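You operate a simulated robot arm through the tools that you are given. There is no shell and no other tool. Be economical: measure what you need, move in short steps, check, and stop when the job is done.

You run a simulated robot arm. Do the job below in one go: nothing can be reset, and whatever is moved stays where it is left.

## Task
Pile some things up. At the end: the orange pot is in the brown tray; the grey flat tin from the far end of the plank table is in the brown tray, with the blue tin from there on top of it and the clay piece on top of that; whatever was shut is shut again. Leave all else as you found it, and nothing knocked over.

Only the result counts: the job must be done as asked and must still hold three seconds after the hand-in. Knocking over, shifting, dropping, spilling or breaking anything else fails it.

## Robot
A 7-joint arm with a two-finger parallel gripper, fixed in place. Base frame: the origin is at the foot of the arm, x ahead of it, y to its left, z up. Units: m, degrees, N and s.
With the tool pointing down near the work surface it reaches from about 0.24 to 0.62 m from the base axis. Its first joint turns from -66.0 to 66.0 degrees. Payload 2.6 kg.
Tool frame: the origin (TCP) lies between the finger pads and is the grasp point; the fingertips stand 0.03 m ahead of it; z points along the fingers, y is the line along which they close. Largest opening 0.094 m; finger width 0.028, thickness 0.01; the body of the gripper, 0.05 by 0.096 m, starts 0.055 m behind the TCP.
Orientation is that of the tool frame in the base frame, as a unit quaternion [x, y, z, w]. With the fingers straight down and closing along the base's y, the tool's x points along the base's -x, its y along +y and its z along -z.

## Interface
- The arm moves only by the tool move_arm. Its argument "targets" is a list that holds one entry, the list of rows, each a list of 7 numbers: the turn, a rotation vector about the base's x, y, z in rad, then the shift along the base's x, y, z in m, then the closure, from 0 (fully open) to 1 (shut). In form: [[[wx, wy, wz, x, y, z, claw], ...]]. A call has 1 to 12 rows; each row shifts and turns the commanded pose from where the row before left it. Each row takes 0.2 s and may step no farther than 0.05 m and 8.6 degrees from the row before; otherwise, or with a gripper value out of range, the whole call is refused. Where a pose cannot be reached the arm comes as near as it can. A force on the tool above 40 N (or 10 N above the force at the start of the call, whichever is more), or a blocked arm, ends the call early, and 0.2 s more pass. Each finger travels about 0.072 m/s and halts on what it meets, pressing with about 21 N; the grip force reading is that of the motor and also rises with nothing between the fingers. The clock runs only during rows and for 0.2 s after the last one: add rows that do not move to give the fingers time. It gives the time, the measured TCP pose, the force on the tool (base axes), the opening and the grip force at its end, in the units of the frame above (readings bear some noise).
- Cameras (640 x 400 px; columns grow to the right, rows downward): "scene" is fixed at [0.0438, 0.4323, 0.5828]; the picture's right is [-0.72, -0.69, 0.00], its down [-0.26, 0.27, -0.93] and it looks along [0.64, -0.67, -0.37] (base axes); focal length 366 px, centre (320, 200). "wrist" rides on the gripper at [-0.037, 0, -0.058] in the tool frame; the picture's right is [0.00, -1.00, 0.00], its down [0.97, 0.00, -0.24] and it looks along [0.24, 0.00, 0.97] (tool axes); focal length 218 px, centre (320, 200). There is no depth. A picture from a camera that has moved, and an enlarged one, comes with that camera's place and axes in the base frame and with its lens.
- camera(camera): a new picture of that camera. No time passes.
- inspect(camera, box): a new picture of the part [left, top, right, bottom] of that camera's present view, enlarged. No time passes.
- close_job(): hands the job in; it is judged then, once.

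Work in short steps. Places have to be worked out from the pictures, the camera data and where the tool is seen: move nearer, look again, correct. Check each grasp and each placing, and mend what went wrong. You have 120 turns and 76 pictures in all, those below and enlarged ones among them. Open the gripper and draw the arm clear of the work before you hand the job in, unless the task says otherwise; then end with one line.

The tools are called after ">>>" by a JSON object that holds its "op" and its "data". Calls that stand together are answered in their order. move_arm: Moves the arm, as the interface text tells. Its arguments: {"type":"object","properties":{"targets":{"type":"array"}},"required":["targets"]} The other tools are called the same way: camera (camera) takes a picture; inspect (camera, box) takes an enlarged picture of a part of a camera's view; close_job () hands the job in.

At the start:

```text
t: 0.0
tcp_pos: [0.3296, -0.1427, 0.3866]
ee_rot: [-0.001, 1.0, 0.0, 0.0]
ft_force: [0.3, 1.0, 0.4]
gripper_width: 0.0941
grasp_force: 0.0
```

scene: 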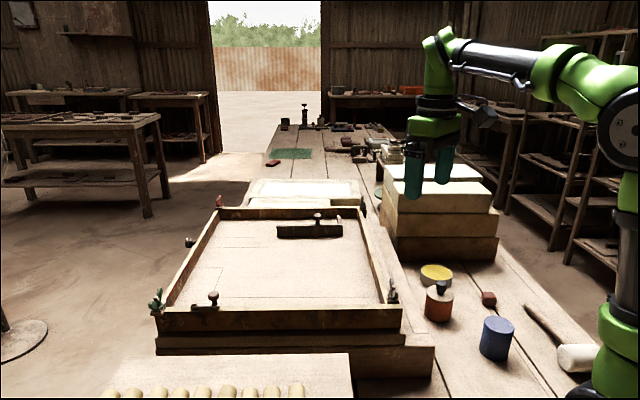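
wrist: 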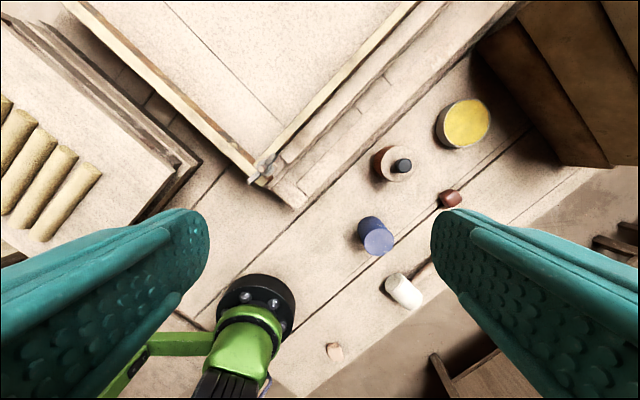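

The first pictures are confusing: a backdrop bench with objects near the arm. I enlarge the scene's object areas to identify things.

>>> {"op": "inspect", "data": {"camera": "scene", "box": [380, 240, 620, 400]}}

>>> {"op": "inspect", "data": {"camera": "scene", "box": [240, 90, 440, 215]}}

>>> {"op": "inspect", "data": {"camera": "wrist", "box": [300, 60, 560, 370]}}

```text
2.50 times, centred on (500, 320) of scene
camera zoom: at [0.0438, 0.4323, 0.5828], right [-0.72, -0.69, 0.0], down [-0.26, 0.27, -0.93], along [0.64, -0.67, -0.37], focal length 915 px, centre (-130, -100)
```

zoom: 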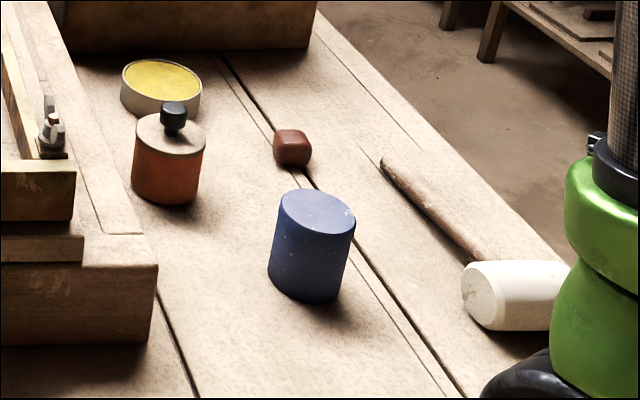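

```text
3.20 times, centred on (340, 152) of scene
camera zoom: at [0.0438, 0.4323, 0.5828], right [-0.72, -0.69, 0.0], down [-0.26, 0.27, -0.93], along [0.64, -0.67, -0.37], focal length 1172 px, centre (256, 352)
```

zoom: 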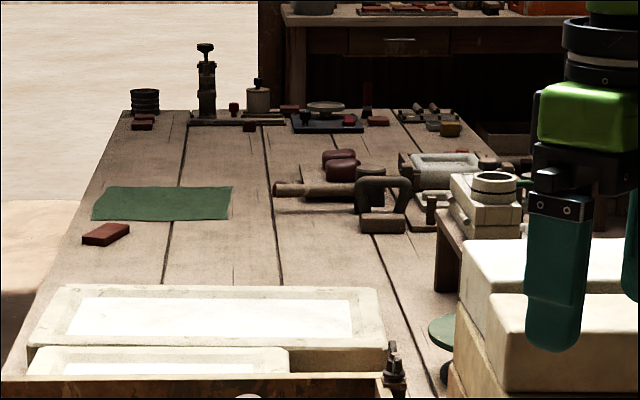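

```text
1.29 times, centred on (430, 215) of wrist
camera zoom: at [0.3669, -0.1424, 0.4435], right [0.0, -1.0, 0.0], down [-0.97, 0.0, 0.24], along [-0.24, 0.0, -0.97], focal length 282 px, centre (178, 181)
```

zoom: 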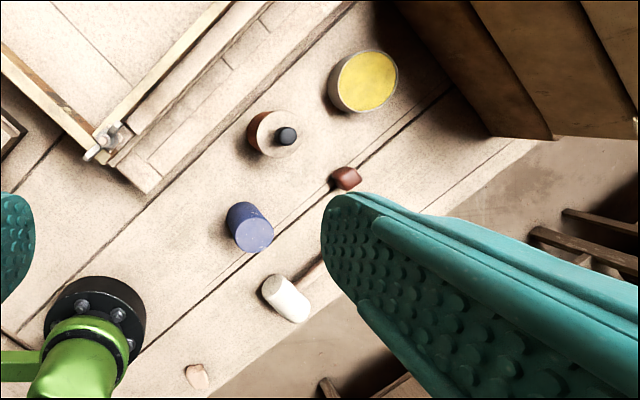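

I see tins, a pot with knob and a cube at the right, but need the rest of the surroundings (tray, shut things). I move left and up a little and look.

>>> {"op": "move_arm", "data": {"targets": [[[0, 0, 0, 0, 0.05, 0.01, 0], [0, 0, 0, 0, 0.05, 0.01, 0], [0, 0, 0, 0, 0.05, 0.01, 0], [0, 0, 0, 0, 0.05, 0.01, 0], [0, 0, 0, 0, 0.05, 0.01, 0], [0, 0, 0, 0, 0.04, 0, 0]]]}}

>>> {"op": "camera", "data": {"camera": "wrist"}}

>>> {"op": "camera", "data": {"camera": "scene"}}

```text
refused: row 1 steps farther than a row can; nothing moved
```

```text
70 pictures are left
camera wrist: at [0.3669, -0.1424, 0.4435], right [0.0, -1.0, 0.0], down [-0.97, 0.0, 0.24], along [-0.24, 0.0, -0.97], focal length 218 px, centre (320, 200)
```

wrist: 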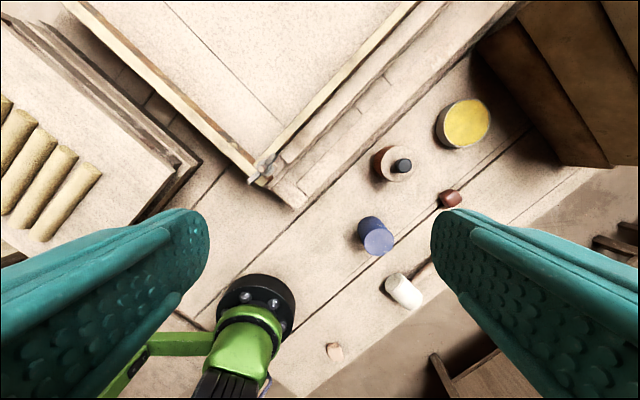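

```text
69 pictures are left
```

scene: 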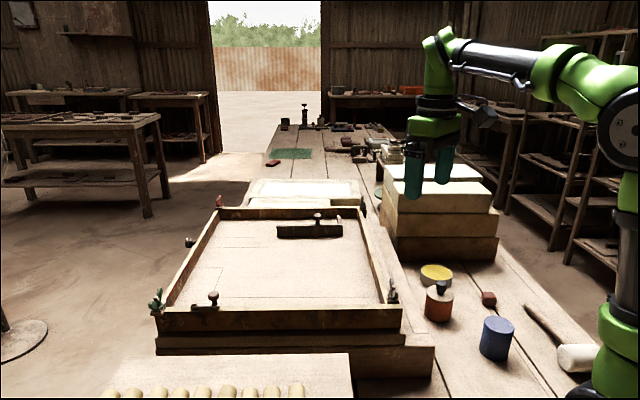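

Row step was slightly too long; I use 0.04 m steps.

>>> {"op": "move_arm", "data": {"targets": [[[0, 0, 0, 0, 0.045, 0.01, 0], [0, 0, 0, 0, 0.045, 0.01, 0], [0, 0, 0, 0, 0.045, 0.01, 0], [0, 0, 0, 0, 0.045, 0.01, 0], [0, 0, 0, 0, 0.045, 0.01, 0], [0, 0, 0, 0, 0.045, 0, 0]]]}}

>>> {"op": "camera", "data": {"camera": "wrist"}}

>>> {"op": "camera", "data": {"camera": "scene"}}

```text
t: 1.4
tcp_pos: [0.3301, 0.1259, 0.4331]
ee_rot: [0.001, 1.0, 0.0, 0.0]
ft_force: [-0.2, -0.6, -0.3]
gripper_width: 0.0941
grasp_force: 0.1
```

```text
68 pictures are left
camera wrist: at [0.3672, 0.1272, 0.4918], right [0.0, -1.0, 0.0], down [-0.97, 0.0, 0.24], along [-0.24, 0.0, -0.97], focal length 218 px, centre (320, 200)
```

wrist: 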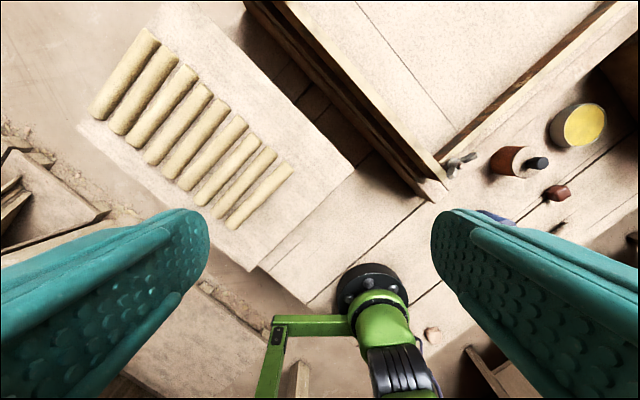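

```text
67 pictures are left
```

scene: 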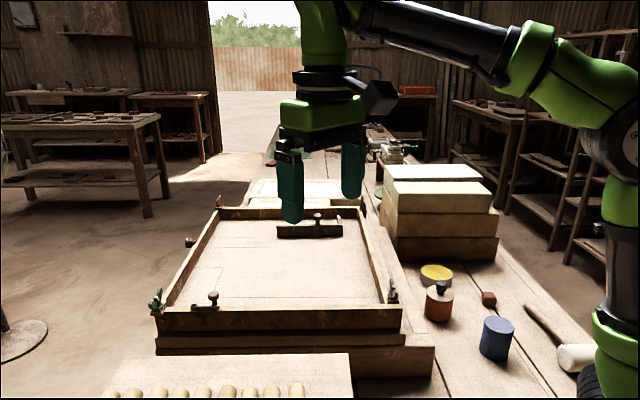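

The framed tray seems to be the brown tray. I tilt the wrist camera outward to survey the tray interior and the far part of the plank table.

>>> {"op": "move_arm", "data": {"targets": [[[0, -0.145, 0, 0, -0.04, 0, 0], [0, -0.145, 0, 0, -0.04, 0, 0], [0, -0.145, 0, 0, -0.04, 0, 0], [0, -0.145, 0, 0, -0.04, 0, 0], [0, -0.145, 0, 0, -0.04, 0, 0]]]}}

>>> {"op": "camera", "data": {"camera": "wrist"}}

```text
t: 2.6
tcp_pos: [0.329, -0.0743, 0.4369]
ee_rot: [0.0, 0.935, 0.001, 0.356]
ft_force: [0.5, -0.1, 0.3]
gripper_width: 0.0941
grasp_force: 0.0
```

```text
66 pictures are left
camera wrist: at [0.3189, -0.0729, 0.5048], right [0.0, -1.0, 0.0], down [-0.89, 0.0, -0.47], along [0.47, 0.0, -0.89], focal length 218 px, centre (320, 200)
```

wrist: 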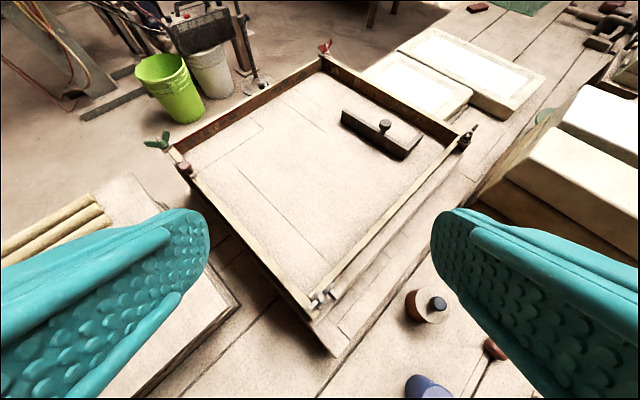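

The frame has fastened corners and a float in it. I now turn the view right toward the right-hand side of the plank table.

>>> {"op": "move_arm", "data": {"targets": [[[0, 0, -0.145, 0, -0.02, 0, 0], [0, 0, -0.145, 0, -0.02, 0, 0], [0, 0, -0.145, 0, -0.02, 0, 0], [0, 0, -0.145, 0, -0.02, 0, 0], [0, 0, -0.145, 0, -0.02, 0, 0], [0, 0, -0.145, 0, 0, 0, 0], [0, 0, -0.145, 0, 0, 0, 0]]]}}

>>> {"op": "camera", "data": {"camera": "wrist"}}

```text
t: 4.2
tcp_pos: [0.3301, -0.1719, 0.4354]
ee_rot: [0.456, 0.816, -0.173, 0.31]
ft_force: [-0.3, -0.2, -0.5]
gripper_width: 0.0941
grasp_force: 0.0
```

```text
65 pictures are left
camera wrist: at [0.3247, -0.1627, 0.504], right [-0.85, -0.52, 0.0], down [-0.46, 0.75, -0.46], along [0.24, -0.4, -0.89], focal length 218 px, centre (320, 200)
```

wrist: 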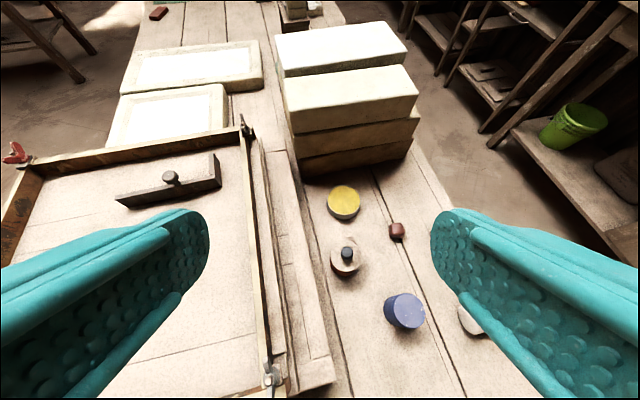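

Objects: yellow-topped grey flat tin, knobbed orange pot, blue tin, red-brown cube, mallet. I zoom on them and on the tray floor.

>>> {"op": "inspect", "data": {"camera": "wrist", "box": [300, 160, 440, 340]}}

>>> {"op": "inspect", "data": {"camera": "scene", "box": [380, 240, 540, 370]}}

>>> {"op": "inspect", "data": {"camera": "scene", "box": [140, 190, 440, 390]}}

```text
2.22 times, centred on (370, 250) of wrist
camera zoom: at [0.3247, -0.1627, 0.504], right [-0.85, -0.52, 0.0], down [-0.46, 0.75, -0.46], along [0.24, -0.4, -0.89], focal length 485 px, centre (209, 89)
```

zoom: 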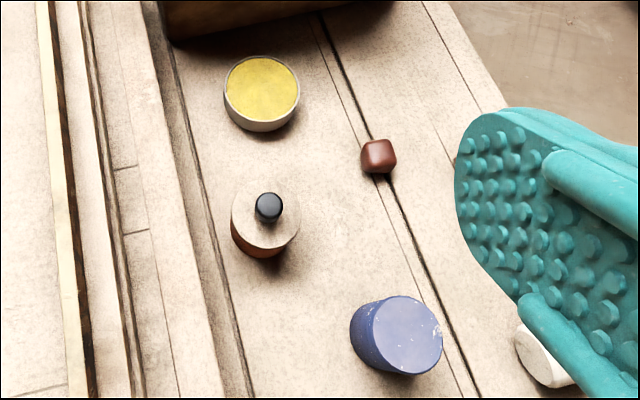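

```text
3.08 times, centred on (460, 305) of scene
camera zoom: at [0.0438, 0.4323, 0.5828], right [-0.72, -0.69, 0.0], down [-0.26, 0.27, -0.93], along [0.64, -0.67, -0.37], focal length 1126 px, centre (-111, -123)
```

zoom: 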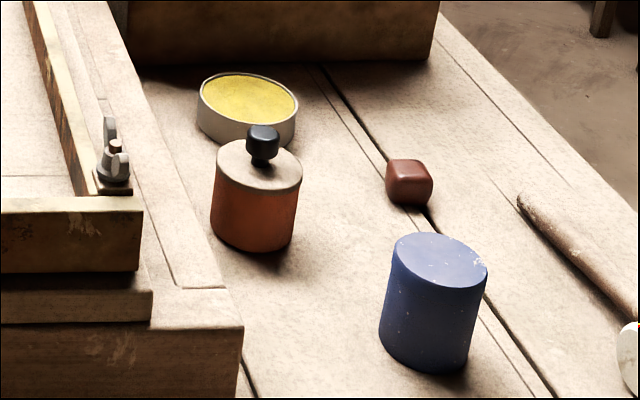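

```text
2.00 times, centred on (290, 290) of scene
camera zoom: at [0.0438, 0.4323, 0.5828], right [-0.72, -0.69, 0.0], down [-0.26, 0.27, -0.93], along [0.64, -0.67, -0.37], focal length 732 px, centre (380, 20)
```

zoom: 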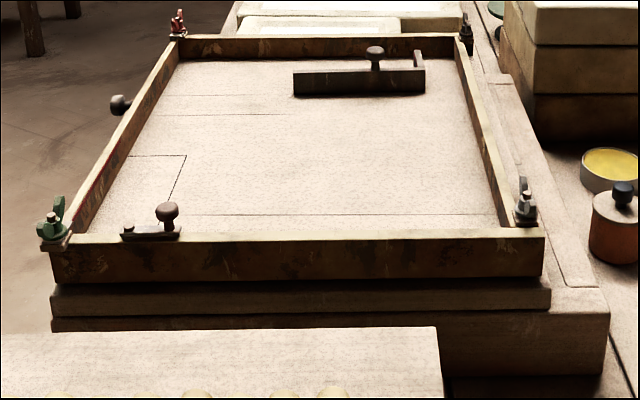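

The tray corner is about (0.318,-0.06), rim z≈0.148, edges at 45°. I return the tool to vertical, aligned with the table (−45°), above the pot near (0.33,-0.27) to look from closer.

>>> {"op": "move_arm", "data": {"targets": [[[0.1231, 0.0766, 0, 0, -0.016, -0.02, 0], [0.1231, 0.0766, 0, 0, -0.016, -0.02, 0], [0.1231, 0.0766, 0, 0, -0.016, -0.02, 0], [0.1231, 0.0766, 0, 0, -0.016, -0.02, 0], [0.1231, 0.0766, 0, 0, -0.016, -0.02, 0], [0, 0, 0.115, 0, 0, -0.02, 0], [0, 0, 0.1146, 0, 0, -0.02, 0]]]}}

>>> {"op": "camera", "data": {"camera": "wrist"}}

>>> {"op": "camera", "data": {"camera": "scene"}}

```text
t: 5.8
tcp_pos: [0.3297, -0.2525, 0.2957]
ee_rot: [0.382, 0.924, 0.0, 0.0]
ft_force: [-0.3, 0.7, 0.0]
gripper_width: 0.094
grasp_force: 0.0
```

```text
61 pictures are left
camera wrist: at [0.3555, -0.278, 0.3531], right [-0.71, -0.71, 0.0], down [-0.69, 0.69, 0.24], along [-0.17, 0.17, -0.97], focal length 218 px, centre (320, 200)
```

wrist: 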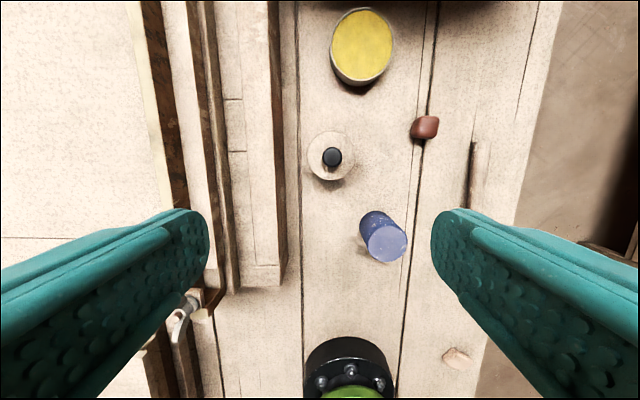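

```text
60 pictures are left
```

scene: 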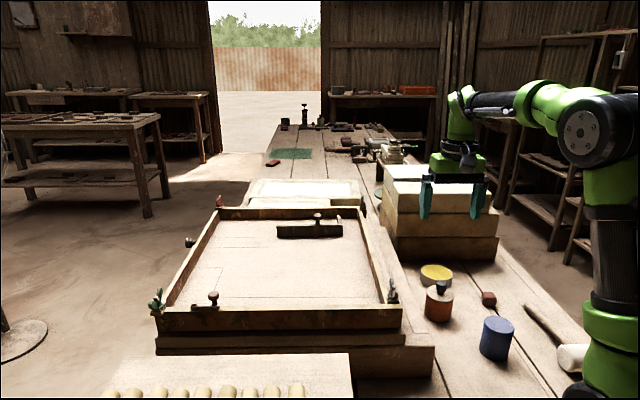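

Triangulating: pot ≈(0.335,-0.280), lid z≈0.057, Ø≈0.067; grey tin ≈(0.405,-0.409), z≈0.026, Ø≈0.085; blue ≈(0.193,-0.251), z≈0.069; cube ≈(0.266,-0.406); tray floor z≈0.107. I go down above the pot and look.

>>> {"op": "move_arm", "data": {"targets": [[[0, 0, 0, 0.005, -0.027, 0, 0], [0, 0, 0, 0, 0, -0.045, 0], [0, 0, 0, 0, 0, -0.045, 0], [0, 0, 0, 0, 0, -0.045, 0]]]}}

>>> {"op": "camera", "data": {"camera": "wrist"}}

>>> {"op": "inspect", "data": {"camera": "scene", "box": [380, 200, 540, 330]}}

```text
t: 6.8
tcp_pos: [0.334, -0.28, 0.1636]
ee_rot: [0.383, 0.924, 0.0, 0.001]
ft_force: [0.1, 0.2, -0.9]
gripper_width: 0.0939
grasp_force: 0.1
```

```text
59 pictures are left
camera wrist: at [0.3587, -0.3061, 0.2208], right [-0.71, -0.71, 0.0], down [-0.69, 0.69, 0.24], along [-0.17, 0.17, -0.97], focal length 218 px, centre (320, 200)
```

wrist: 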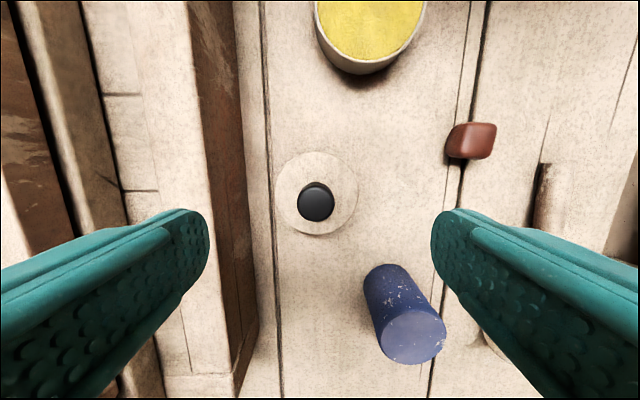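

```text
3.08 times, centred on (460, 265) of scene
camera zoom: at [0.0438, 0.4323, 0.5828], right [-0.72, -0.69, 0.0], down [-0.26, 0.27, -0.93], along [0.64, -0.67, -0.37], focal length 1126 px, centre (-111, 0)
```

zoom: 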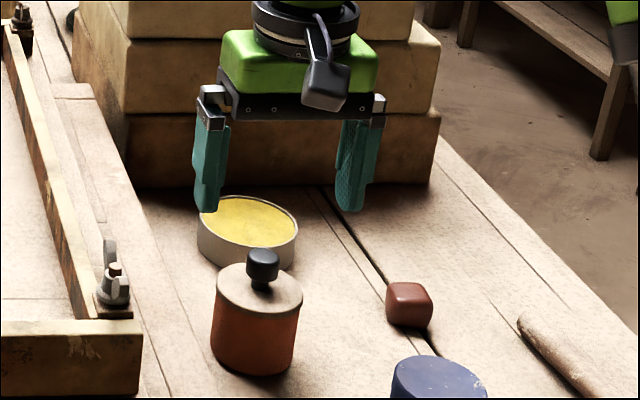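

Pot confirmed at (0.336,-0.279), well centred. I close slightly (to clear the slab), descend to z 0.045 and grip the body.

>>> {"op": "move_arm", "data": {"targets": [[[0, 0, 0, 0.001, 0.001, -0.038, 0.1], [0, 0, 0, 0, 0, -0.04, 0.1], [0, 0, 0, 0, 0, -0.04, 0.1]]]}}

>>> {"op": "camera", "data": {"camera": "wrist"}}

```text
t: 7.6
tcp_pos: [0.3347, -0.2759, 0.0419]
ee_rot: [0.384, 0.923, -0.001, 0.002]
ft_force: [0.2, 0.0, -1.0]
gripper_width: 0.0846
grasp_force: 0.1
```

```text
57 pictures are left
camera wrist: at [0.3605, -0.3032, 0.0983], right [-0.71, -0.71, 0.0], down [-0.69, 0.69, 0.24], along [-0.17, 0.17, -0.97], focal length 218 px, centre (320, 200)
```

wrist: 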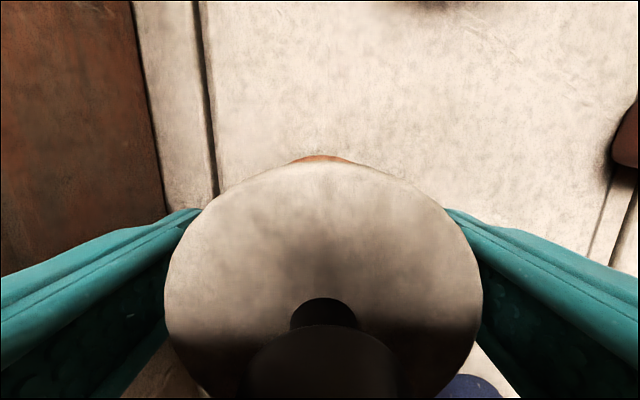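

The pot sits centred between the fingers; I close and check grip.

>>> {"op": "move_arm", "data": {"targets": [[[0, 0, 0, 0, 0, 0, 1], [0, 0, 0, 0, 0, 0, 1], [0, 0, 0, 0, 0, 0, 1]]]}}

>>> {"op": "inspect", "data": {"camera": "scene", "box": [380, 200, 540, 330]}}

```text
t: 8.4
tcp_pos: [0.3338, -0.2774, 0.0404]
ee_rot: [0.382, 0.924, 0.0, -0.001]
ft_force: [-0.3, -0.7, 0.5]
gripper_width: 0.0632
grasp_force: 21.2
```

```text
3.08 times, centred on (460, 265) of scene
camera zoom: at [0.0439, 0.4323, 0.5828], right [-0.72, -0.69, 0.0], down [-0.26, 0.27, -0.93], along [0.64, -0.67, -0.37], focal length 1126 px, centre (-111, 0)
```

zoom: 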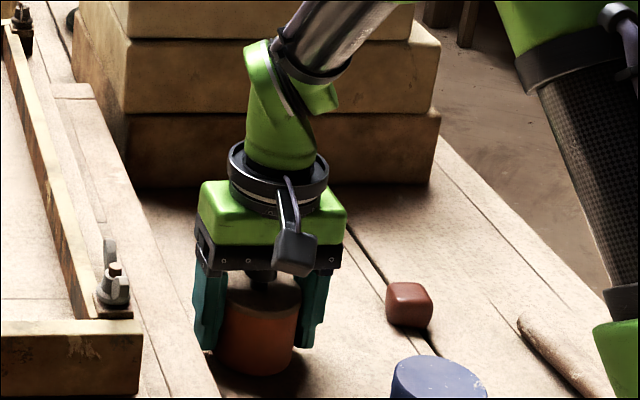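

Gripped at 0.063 m. I lift straight up to about z 0.215.

>>> {"op": "move_arm", "data": {"targets": [[[0, 0, 0, 0, 0, 0.02, 1], [0, 0, 0, 0, 0, 0.035, 1], [0, 0, 0, 0, 0, 0.04, 1], [0, 0, 0, 0, 0, 0.04, 1], [0, 0, 0, 0, 0, 0.04, 1]]]}}

>>> {"op": "camera", "data": {"camera": "scene"}}

```text
t: 9.6
tcp_pos: [0.3338, -0.2788, 0.2142]
ee_rot: [0.383, 0.924, 0.0, 0.0]
ft_force: [0.1, -0.7, -5.3]
gripper_width: 0.0634
grasp_force: 21.0
```

```text
55 pictures are left
```

scene: 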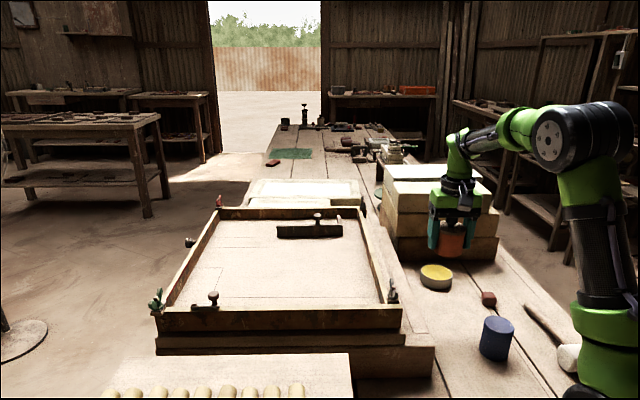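

Pot is held (≈5 N). I carry it over the wall to (0.516,-0.117).

>>> {"op": "move_arm", "data": {"targets": [[[0, 0, 0, 0.02, 0.018, 0, 1], [0, 0, 0, 0.03, 0.0265, 0, 1], [0, 0, 0, 0.03, 0.0265, 0, 1], [0, 0, 0, 0.03, 0.0265, 0, 1], [0, 0, 0, 0.03, 0.0265, 0, 1], [0, 0, 0, 0.03, 0.0265, 0, 1], [0, 0, 0, 0.012, 0.0115, 0, 1], [0, 0, 0, 0, 0, -0.02, 1]]]}}

>>> {"op": "camera", "data": {"camera": "scene"}}

>>> {"op": "camera", "data": {"camera": "wrist"}}

```text
t: 11.4
tcp_pos: [0.5156, -0.1182, 0.1958]
ee_rot: [0.382, 0.924, -0.001, 0.0]
ft_force: [-0.5, 0.3, -6.1]
gripper_width: 0.0635
grasp_force: 20.7
```

```text
54 pictures are left
```

scene: 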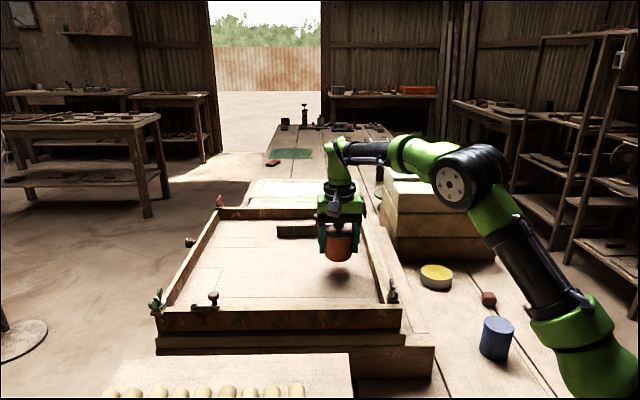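

```text
53 pictures are left
camera wrist: at [0.5415, -0.1445, 0.2542], right [-0.71, -0.71, 0.0], down [-0.69, 0.69, 0.24], along [-0.17, 0.17, -0.97], focal length 218 px, centre (320, 200)
```

wrist: 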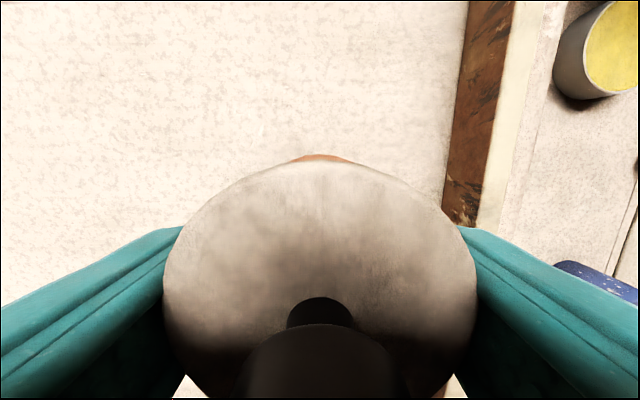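

Room on all sides (wall ~0.09 m away). Pot bottom ≈0.155; I lower 0.035 then look at force.

>>> {"op": "move_arm", "data": {"targets": [[[0, 0, 0, 0, 0, -0.012, 1], [0, 0, 0, 0, 0, -0.012, 1], [0, 0, 0, 0, 0, -0.01, 1], [0, 0, 0, 0, 0, 0, 1]]]}}

>>> {"op": "inspect", "data": {"camera": "scene", "box": [280, 200, 440, 300]}}

```text
t: 12.4
tcp_pos: [0.5175, -0.1193, 0.1632]
ee_rot: [0.383, 0.924, 0.0, 0.001]
ft_force: [-0.4, -0.4, -6.0]
gripper_width: 0.0634
grasp_force: 20.8
```

```text
4.00 times, centred on (360, 250) of scene
camera zoom: at [0.0439, 0.4323, 0.5828], right [-0.72, -0.69, 0.0], down [-0.26, 0.27, -0.93], along [0.64, -0.67, -0.37], focal length 1464 px, centre (160, 0)
```

zoom: 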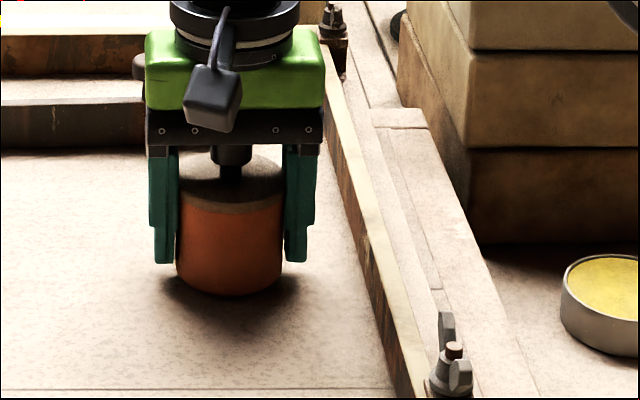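

Bottom ≈0.122, close to the floor judging by the shadow. I lower in 4 mm steps watching the force.

>>> {"op": "move_arm", "data": {"targets": [[[0, 0, 0, 0, 0, -0.004, 1], [0, 0, 0, 0, 0, -0.004, 1], [0, 0, 0, 0, 0, 0, 1]]]}}

```text
t: 13.2
tcp_pos: [0.5192, -0.1192, 0.1587]
ee_rot: [0.383, 0.924, -0.001, 0.004]
ft_force: [3.2, -6.6, 23.7]
gripper_width: 0.0636
grasp_force: 20.9
```

Contact made (floor ≈0.117). I ease up 3 mm to unload, then open slightly.

>>> {"op": "move_arm", "data": {"targets": [[[0, 0, 0, 0, 0, 0.003, 1], [0, 0, 0, 0, 0, 0, 1], [0, 0, 0, 0, 0, 0, 0.2], [0, 0, 0, 0, 0, 0, 0.15], [0, 0, 0, 0, 0, 0, 0.15]]]}}

>>> {"op": "inspect", "data": {"camera": "scene", "box": [280, 200, 440, 300]}}

```text
t: 14.4
tcp_pos: [0.5188, -0.1171, 0.1574]
ee_rot: [0.383, 0.924, 0.0, 0.0]
ft_force: [-0.6, 0.8, 0.3]
gripper_width: 0.08
grasp_force: 0.0
```

```text
4.00 times, centred on (360, 250) of scene
camera zoom: at [0.0438, 0.4323, 0.5828], right [-0.72, -0.69, 0.0], down [-0.26, 0.27, -0.93], along [0.64, -0.67, -0.37], focal length 1464 px, centre (160, 0)
```

zoom: 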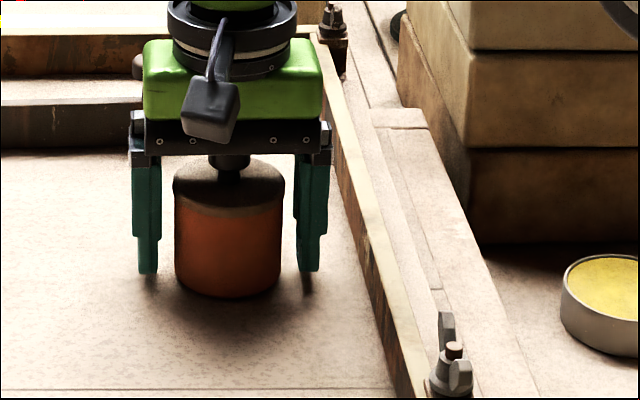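

Pot stands in the tray with lid on. I rise and go toward the grey flat tin.

>>> {"op": "move_arm", "data": {"targets": [[[0, 0, 0, 0, 0, 0.03, 0.15], [0, 0, 0, 0, 0, 0.045, 0.1], [0, 0, 0, -0.014, -0.036, 0, 0], [0, 0, 0, -0.014, -0.036, 0, 0], [0, 0, 0, -0.014, -0.036, 0, 0], [0, 0, 0, -0.014, -0.036, 0, 0], [0, 0, 0, -0.014, -0.036, 0, 0], [0, 0, 0, -0.014, -0.036, 0, 0], [0, 0, 0, -0.014, -0.036, 0, 0], [0, 0, 0, -0.014, -0.038, -0.03, 0]]]}}

>>> {"op": "camera", "data": {"camera": "wrist"}}

>>> {"op": "camera", "data": {"camera": "scene"}}

```text
refused: row 10 steps farther than a row can; nothing moved
```

```text
50 pictures are left
camera wrist: at [0.5444, -0.1437, 0.2157], right [-0.71, -0.71, 0.0], down [-0.69, 0.69, 0.24], along [-0.17, 0.17, -0.97], focal length 218 px, centre (320, 200)
```

wrist: 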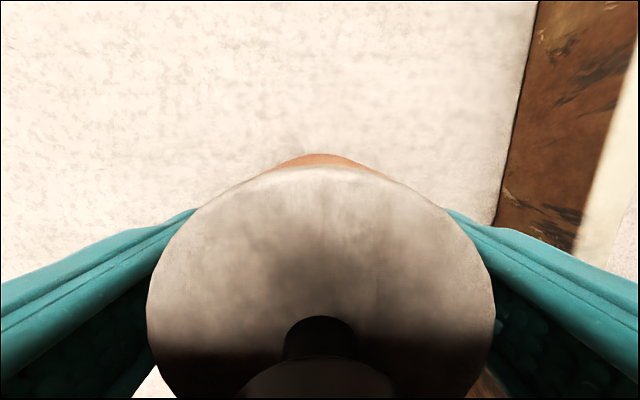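

```text
49 pictures are left
```

scene: 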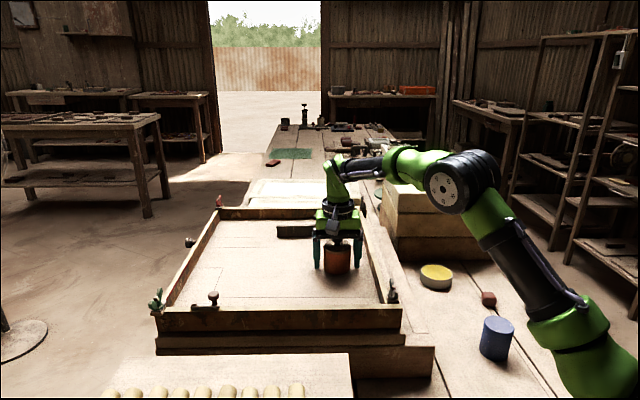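

The last row's step was too long; I send it corrected.

>>> {"op": "move_arm", "data": {"targets": [[[0, 0, 0, 0, 0, 0.03, 0.15], [0, 0, 0, 0, 0, 0.045, 0.1], [0, 0, 0, -0.014, -0.036, 0, 0], [0, 0, 0, -0.014, -0.036, 0, 0], [0, 0, 0, -0.014, -0.036, 0, 0], [0, 0, 0, -0.014, -0.036, 0, 0], [0, 0, 0, -0.014, -0.036, 0, 0], [0, 0, 0, -0.014, -0.036, 0, 0], [0, 0, 0, -0.014, -0.036, 0, 0], [0, 0, 0, -0.014, -0.038, 0, 0], [0, 0, 0, 0, 0, -0.04, 0], [0, 0, 0, 0, 0, -0.04, 0]]]}}

>>> {"op": "camera", "data": {"camera": "wrist"}}

>>> {"op": "inspect", "data": {"camera": "scene", "box": [340, 180, 540, 305]}}

```text
t: 17.0
tcp_pos: [0.4057, -0.4045, 0.1515]
ee_rot: [0.383, 0.924, 0.001, 0.001]
ft_force: [-0.1, -0.7, -0.6]
gripper_width: 0.0943
grasp_force: 0.0
```

```text
48 pictures are left
camera wrist: at [0.4312, -0.4317, 0.2101], right [-0.71, -0.71, 0.0], down [-0.69, 0.69, 0.24], along [-0.17, 0.17, -0.97], focal length 218 px, centre (320, 200)
```

wrist: 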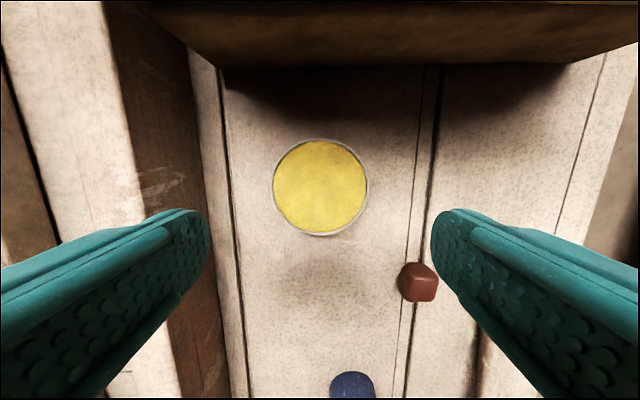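

```text
3.20 times, centred on (440, 242) of scene
camera zoom: at [0.0438, 0.4323, 0.5828], right [-0.72, -0.69, 0.0], down [-0.26, 0.27, -0.93], along [0.64, -0.67, -0.37], focal length 1172 px, centre (-64, 64)
```

zoom: 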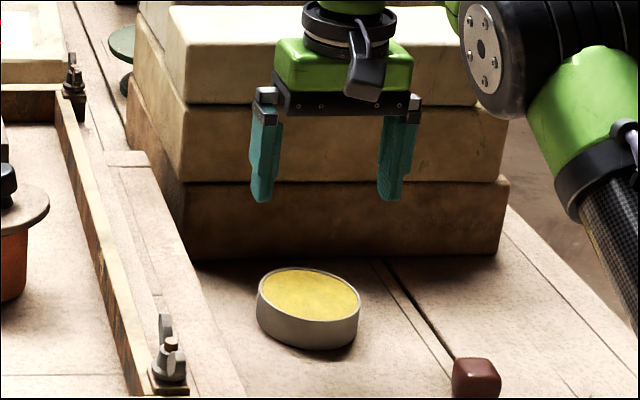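

Tin centre (0.407,-0.408), Ø≈0.08, fingers clear on both sides. I descend to z≈0.035.

>>> {"op": "move_arm", "data": {"targets": [[[0, 0, 0, 0.001, -0.003, -0.035, 0], [0, 0, 0, 0, 0, -0.035, 0], [0, 0, 0, 0, 0, -0.025, 0], [0, 0, 0, 0, 0, -0.0205, 0], [0, 0, 0, 0, 0, 0, 0]]]}}

>>> {"op": "camera", "data": {"camera": "wrist"}}

>>> {"op": "inspect", "data": {"camera": "scene", "box": [340, 200, 540, 325]}}

```text
t: 18.2
tcp_pos: [0.4087, -0.4097, 0.0359]
ee_rot: [0.382, 0.924, 0.001, 0.0]
ft_force: [0.3, 0.0, -0.3]
gripper_width: 0.094
grasp_force: 0.0
```

```text
46 pictures are left
camera wrist: at [0.4347, -0.4356, 0.0939], right [-0.71, -0.71, 0.0], down [-0.69, 0.69, 0.24], along [-0.17, 0.17, -0.97], focal length 218 px, centre (320, 200)
```

wrist: 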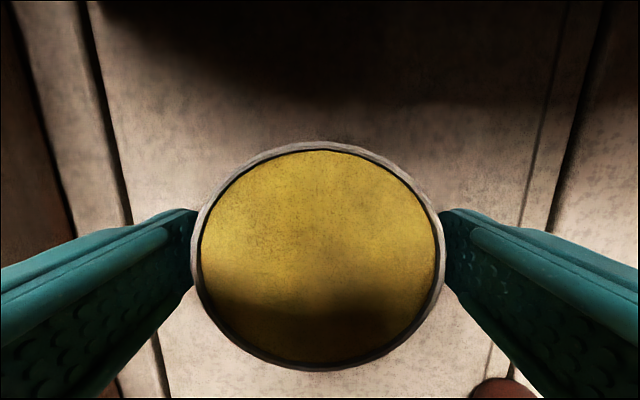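

```text
3.20 times, centred on (440, 262) of scene
camera zoom: at [0.0438, 0.4323, 0.5828], right [-0.72, -0.69, 0.0], down [-0.26, 0.27, -0.93], along [0.64, -0.67, -0.37], focal length 1172 px, centre (-64, 0)
```

zoom: 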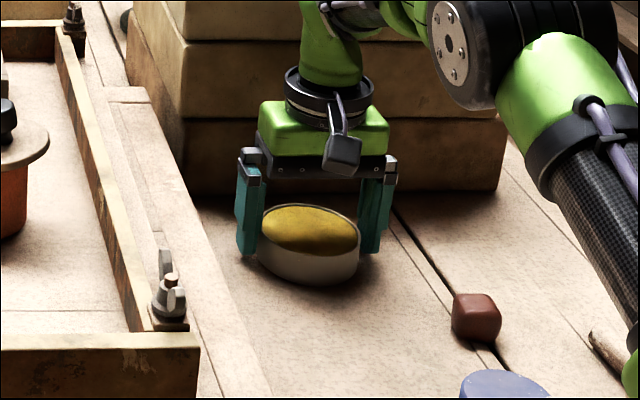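

Fingers straddle the tin; it is ~5 mm further along. I adjust and close.

>>> {"op": "move_arm", "data": {"targets": [[[0, 0, 0, 0.0035, -0.0035, 0, 0], [0, 0, 0, 0, 0, 0, 0.1], [0, 0, 0, 0, 0, 0, 1], [0, 0, 0, 0, 0, 0, 1], [0, 0, 0, 0, 0, 0, 1]]]}}

>>> {"op": "camera", "data": {"camera": "wrist"}}

```text
t: 19.4
tcp_pos: [0.4117, -0.4137, 0.0374]
ee_rot: [0.383, 0.924, -0.001, 0.0]
ft_force: [1.3, 0.8, 0.2]
gripper_width: 0.0825
grasp_force: 20.7
```

```text
44 pictures are left
camera wrist: at [0.438, -0.4392, 0.0945], right [-0.71, -0.71, 0.0], down [-0.69, 0.69, 0.24], along [-0.17, 0.17, -0.97], focal length 218 px, centre (320, 200)
```

wrist: 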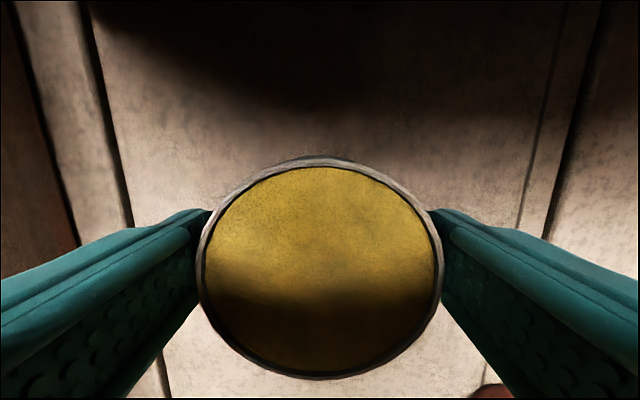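

Tin held (0.0825). I lift it straight up slowly and check.

>>> {"op": "move_arm", "data": {"targets": [[[0, 0, 0, 0, 0, 0.015, 1], [0, 0, 0, 0, 0, 0.03, 1], [0, 0, 0, 0, 0, 0.045, 1], [0, 0, 0, 0, 0, 0.045, 1], [0, 0, 0, 0, 0, 0.045, 1], [0, 0, 0, 0, 0, 0.04, 1]]]}}

>>> {"op": "camera", "data": {"camera": "scene"}}

```text
t: 20.8
tcp_pos: [0.4161, -0.4025, 0.2424]
ee_rot: [0.383, 0.924, -0.001, -0.001]
ft_force: [0.3, -0.6, -5.2]
gripper_width: 0.0823
grasp_force: 20.9
out of reach, approached as far as the arm can: row 6
```

```text
43 pictures are left
```

scene: 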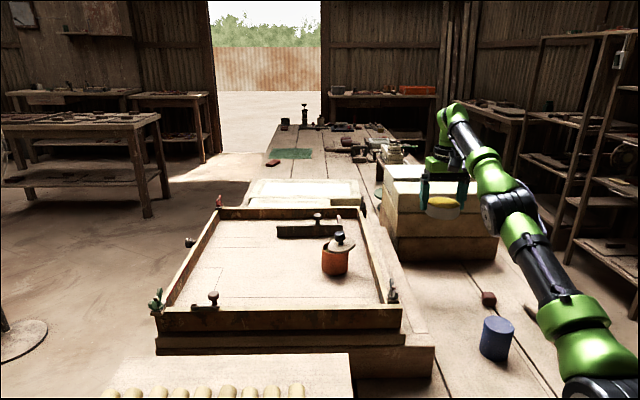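

The pot's lid looks tilted, probably dragged when I rose. I zoom in on it.

>>> {"op": "inspect", "data": {"camera": "scene", "box": [300, 215, 380, 280]}}

```text
6.15 times, centred on (340, 248) of scene
camera zoom: at [0.0439, 0.4322, 0.5828], right [-0.72, -0.69, 0.0], down [-0.26, 0.27, -0.93], along [0.64, -0.67, -0.37], focal length 2253 px, centre (197, -92)
```

zoom: 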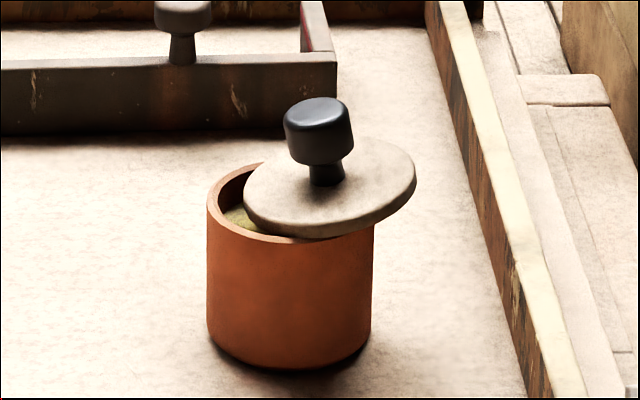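

The lid was nudged ajar by a fingertip hitting the knob; I will reseat it after putting the tin down. I carry the tin high along a path well clear of the pot.

>>> {"op": "move_arm", "data": {"targets": [[[0, 0, 0, -0.008, 0.043, 0.004, 1], [0, 0, 0, -0.008, 0.043, 0.004, 1], [0, 0, 0, -0.008, 0.043, 0.004, 1], [0, 0, 0, -0.008, 0.043, 0.004, 1], [0, 0, 0, -0.008, 0.043, 0.004, 1], [0, 0, 0, -0.008, 0.043, 0.004, 1], [0, 0, 0, -0.008, 0.043, 0.004, 1]]]}}

```text
t: 22.4
tcp_pos: [0.3593, -0.1017, 0.2712]
ee_rot: [0.383, 0.924, 0.0, -0.001]
ft_force: [0.0, 0.3, -4.8]
gripper_width: 0.0825
grasp_force: 20.9
```

I move over the stack spot (0.544,0.039) in the tray.

>>> {"op": "move_arm", "data": {"targets": [[[0, 0, 0, 0.0369, 0.0281, 0, 1], [0, 0, 0, 0.0369, 0.0281, 0, 1], [0, 0, 0, 0.0369, 0.0281, 0, 1], [0, 0, 0, 0.0369, 0.0281, 0, 1], [0, 0, 0, 0.0369, 0.0281, 0, 1], [0, 0, 0, 0, 0, -0.02, 1]]]}}

>>> {"op": "camera", "data": {"camera": "scene"}}

>>> {"op": "camera", "data": {"camera": "wrist"}}

```text
t: 23.8
tcp_pos: [0.5448, 0.0373, 0.2539]
ee_rot: [0.383, 0.924, -0.001, 0.0]
ft_force: [0.1, -0.4, -4.7]
gripper_width: 0.0822
grasp_force: 21.0
```

```text
41 pictures are left
```

scene: 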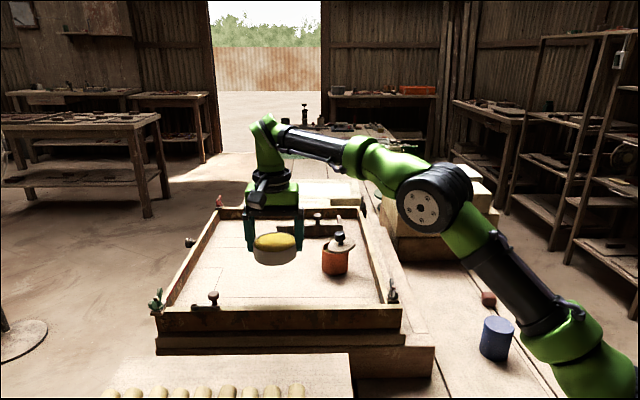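

```text
40 pictures are left
camera wrist: at [0.5707, 0.0112, 0.3116], right [-0.71, -0.71, 0.0], down [-0.69, 0.69, 0.24], along [-0.17, 0.17, -0.97], focal length 218 px, centre (320, 200)
```

wrist: 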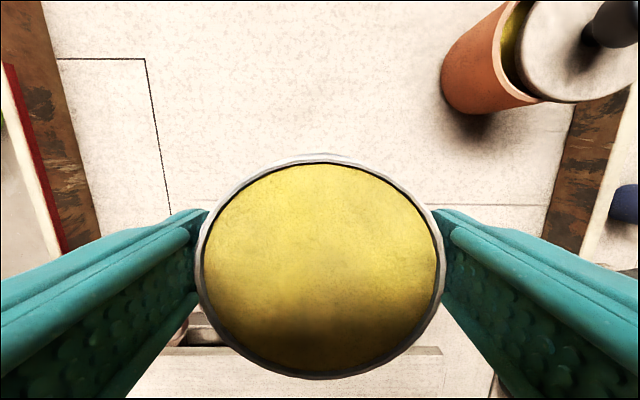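

Clear spot. I lower to just above rim height and look again.

>>> {"op": "move_arm", "data": {"targets": [[[0, 0, 0, 0, 0, -0.03, 1], [0, 0, 0, 0, 0, -0.03, 1], [0, 0, 0, 0, 0, 0, 1]]]}}

>>> {"op": "inspect", "data": {"camera": "scene", "box": [200, 200, 400, 325]}}

```text
t: 24.6
tcp_pos: [0.5414, 0.0377, 0.1952]
ee_rot: [0.383, 0.924, 0.0, 0.0]
ft_force: [0.1, 0.9, -4.9]
gripper_width: 0.0823
grasp_force: 20.8
```

```text
3.20 times, centred on (300, 262) of scene
camera zoom: at [0.0439, 0.4323, 0.5828], right [-0.72, -0.69, 0.0], down [-0.26, 0.27, -0.93], along [0.64, -0.67, -0.37], focal length 1172 px, centre (384, 0)
```

zoom: 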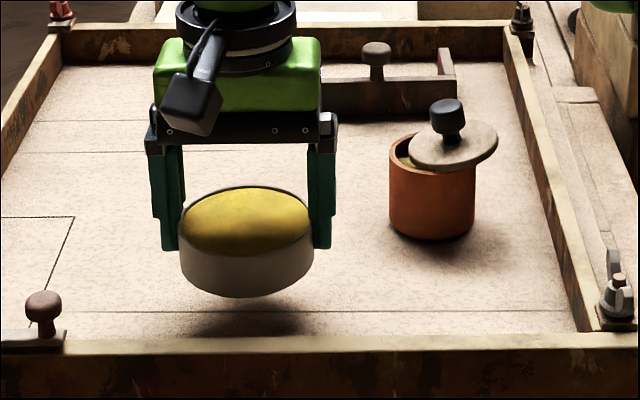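

Lower to near contact (expected TCP ≈0.154).

>>> {"op": "move_arm", "data": {"targets": [[[0, 0, 0, 0, 0, -0.015, 1], [0, 0, 0, 0, 0, -0.015, 1], [0, 0, 0, 0, 0, -0.006, 1], [0, 0, 0, 0, 0, -0.003, 1], [0, 0, 0, 0, 0, 0, 1]]]}}

```text
t: 25.8
tcp_pos: [0.5441, 0.0379, 0.1575]
ee_rot: [0.383, 0.924, 0.002, 0.002]
ft_force: [-4.0, 0.2, 17.9]
gripper_width: 0.0827
grasp_force: 21.0
```

Contact. I unload 2 mm and open fully, then look before rising.

>>> {"op": "move_arm", "data": {"targets": [[[0, 0, 0, 0, 0, 0.002, 1], [0, 0, 0, 0, 0, 0, 0], [0, 0, 0, 0, 0, 0, 0], [0, 0, 0, 0, 0, 0, 0]]]}}

>>> {"op": "camera", "data": {"camera": "wrist"}}

```text
t: 26.8
tcp_pos: [0.5414, 0.0368, 0.1561]
ee_rot: [0.383, 0.924, 0.0, 0.0]
ft_force: [0.4, 0.1, -0.7]
gripper_width: 0.094
grasp_force: 0.0
```

```text
38 pictures are left
camera wrist: at [0.568, 0.0114, 0.2141], right [-0.71, -0.71, 0.0], down [-0.69, 0.69, 0.24], along [-0.17, 0.17, -0.97], focal length 218 px, centre (320, 200)
```

wrist: 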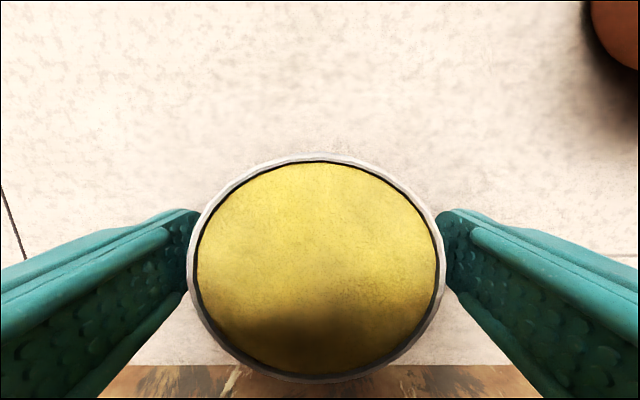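

Tin is well inside the tray. I rise high, then move over the pot to view the displaced lid.

>>> {"op": "move_arm", "data": {"targets": [[[0, 0, 0, 0, 0, 0.02, 0], [0, 0, 0, 0, 0, 0.045, 0], [0, 0, 0, 0, 0, 0.045, 0], [0, 0, 0, 0, 0, 0.025, 0], [0, 0, 0, -0.01, -0.04, 0, 0], [0, 0, 0, -0.01, -0.04, 0, 0], [0, 0, 0, -0.01, -0.04, 0, 0], [0, 0, 0, -0.01, -0.04, 0, 0]]]}}

>>> {"op": "camera", "data": {"camera": "wrist"}}

>>> {"op": "inspect", "data": {"camera": "scene", "box": [240, 210, 380, 300]}}

```text
t: 28.6
tcp_pos: [0.503, -0.1224, 0.2898]
ee_rot: [0.383, 0.924, 0.0, 0.0]
ft_force: [0.0, -0.5, 0.0]
gripper_width: 0.0943
grasp_force: 0.0
```

```text
37 pictures are left
camera wrist: at [0.5293, -0.1487, 0.3481], right [-0.71, -0.71, 0.0], down [-0.69, 0.69, 0.24], along [-0.17, 0.17, -0.97], focal length 218 px, centre (320, 200)
```

wrist: 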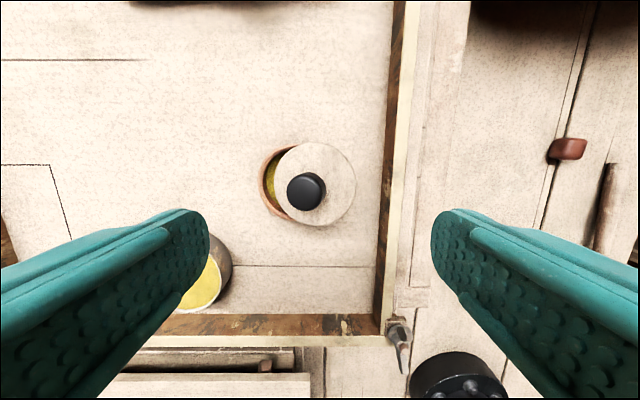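

```text
4.44 times, centred on (310, 255) of scene
camera zoom: at [0.0438, 0.4323, 0.5828], right [-0.72, -0.69, 0.0], down [-0.26, 0.27, -0.93], along [0.64, -0.67, -0.37], focal length 1627 px, centre (364, -44)
```

zoom: 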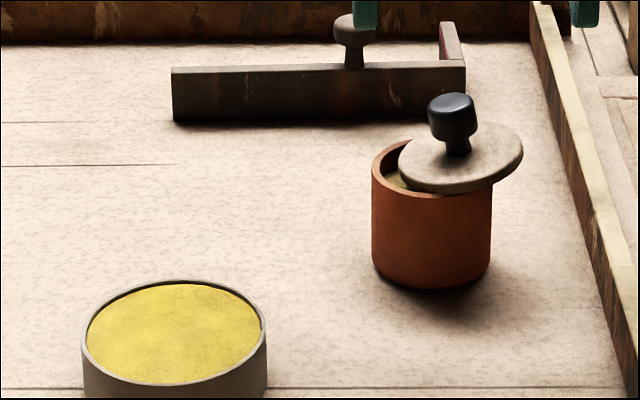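

Lid is ~13 mm off along −u and slightly tilted; knob ≈(0.5155,-0.122), cap z 0.192–0.214. I move over the knob, half close, and descend partway for a check.

>>> {"op": "move_arm", "data": {"targets": [[[0, 0, 0, 0.0125, 0.0005, 0, 0.3], [0, 0, 0, 0, 0, -0.02, 0.3], [0, 0, 0, 0, 0, -0.015, 0.3], [0, 0, 0, 0, 0, 0, 0.3]]]}}

>>> {"op": "camera", "data": {"camera": "wrist"}}

>>> {"op": "inspect", "data": {"camera": "scene", "box": [290, 200, 390, 280]}}

```text
t: 29.6
tcp_pos: [0.5165, -0.1208, 0.2546]
ee_rot: [0.383, 0.924, 0.0, 0.0]
ft_force: [1.5, 0.2, 0.1]
gripper_width: 0.0657
grasp_force: 0.0
```

```text
35 pictures are left
camera wrist: at [0.5422, -0.1463, 0.3136], right [-0.71, -0.71, 0.0], down [-0.69, 0.69, 0.24], along [-0.17, 0.17, -0.97], focal length 218 px, centre (320, 200)
```

wrist: 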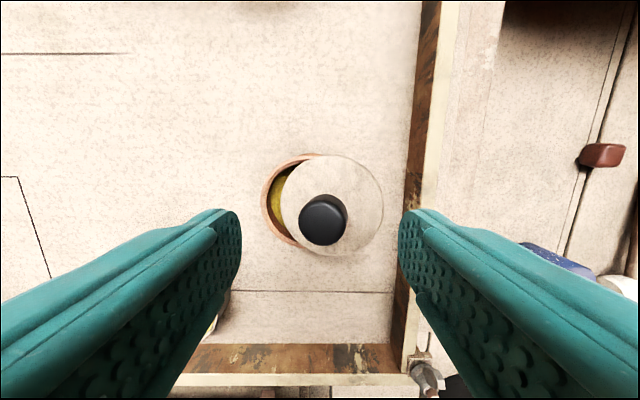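

```text
5.00 times, centred on (340, 240) of scene
camera zoom: at [0.0438, 0.4323, 0.5828], right [-0.72, -0.69, 0.0], down [-0.26, 0.27, -0.93], along [0.64, -0.67, -0.37], focal length 1831 px, centre (220, 0)
```

zoom: 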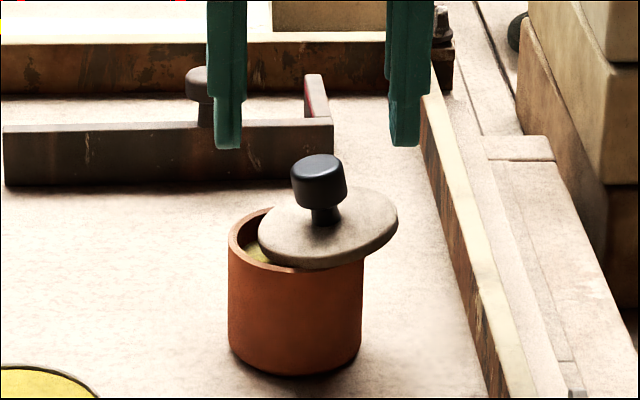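

Aligned with the knob. I descend to z≈0.224 and close on the knob.

>>> {"op": "move_arm", "data": {"targets": [[[0, 0, 0, 0, -0.001, -0.015, 0.3], [0, 0, 0, 0, 0, -0.0155, 0.3], [0, 0, 0, 0, 0, 0, 0.5], [0, 0, 0, 0, 0, 0, 0.65], [0, 0, 0, 0, 0, 0, 0.65]]]}}

>>> {"op": "inspect", "data": {"camera": "scene", "box": [290, 200, 390, 280]}}

```text
t: 30.8
tcp_pos: [0.5133, -0.121, 0.2279]
ee_rot: [0.383, 0.924, 0.0, 0.0]
ft_force: [1.2, -1.3, -0.3]
gripper_width: 0.0328
grasp_force: 0.0
```

```text
5.00 times, centred on (340, 240) of scene
camera zoom: at [0.0438, 0.4323, 0.5828], right [-0.72, -0.69, 0.0], down [-0.26, 0.27, -0.93], along [0.64, -0.67, -0.37], focal length 1831 px, centre (220, 0)
```

zoom: 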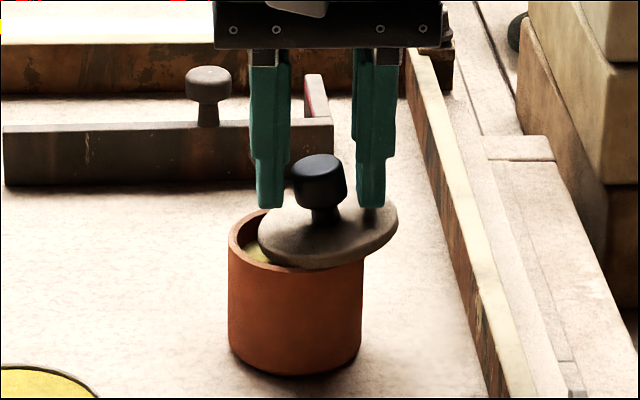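

Fingers flank the cap nicely. I close.

>>> {"op": "move_arm", "data": {"targets": [[[0, 0, 0, 0, 0, 0, 0.75], [0, 0, 0, 0, 0, 0, 1], [0, 0, 0, 0, 0, 0, 1]]]}}

>>> {"op": "inspect", "data": {"camera": "scene", "box": [290, 200, 390, 280]}}

```text
t: 31.6
tcp_pos: [0.514, -0.1214, 0.2264]
ee_rot: [0.383, 0.924, -0.001, 0.0]
ft_force: [0.6, 0.8, 0.2]
gripper_width: 0.0245
grasp_force: 21.3
```

```text
5.00 times, centred on (340, 240) of scene
camera zoom: at [0.0438, 0.4323, 0.5828], right [-0.72, -0.69, 0.0], down [-0.26, 0.27, -0.93], along [0.64, -0.67, -0.37], focal length 1831 px, centre (220, 0)
```

zoom: 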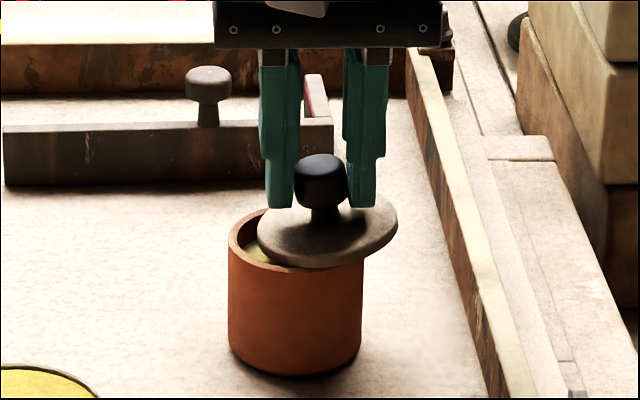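

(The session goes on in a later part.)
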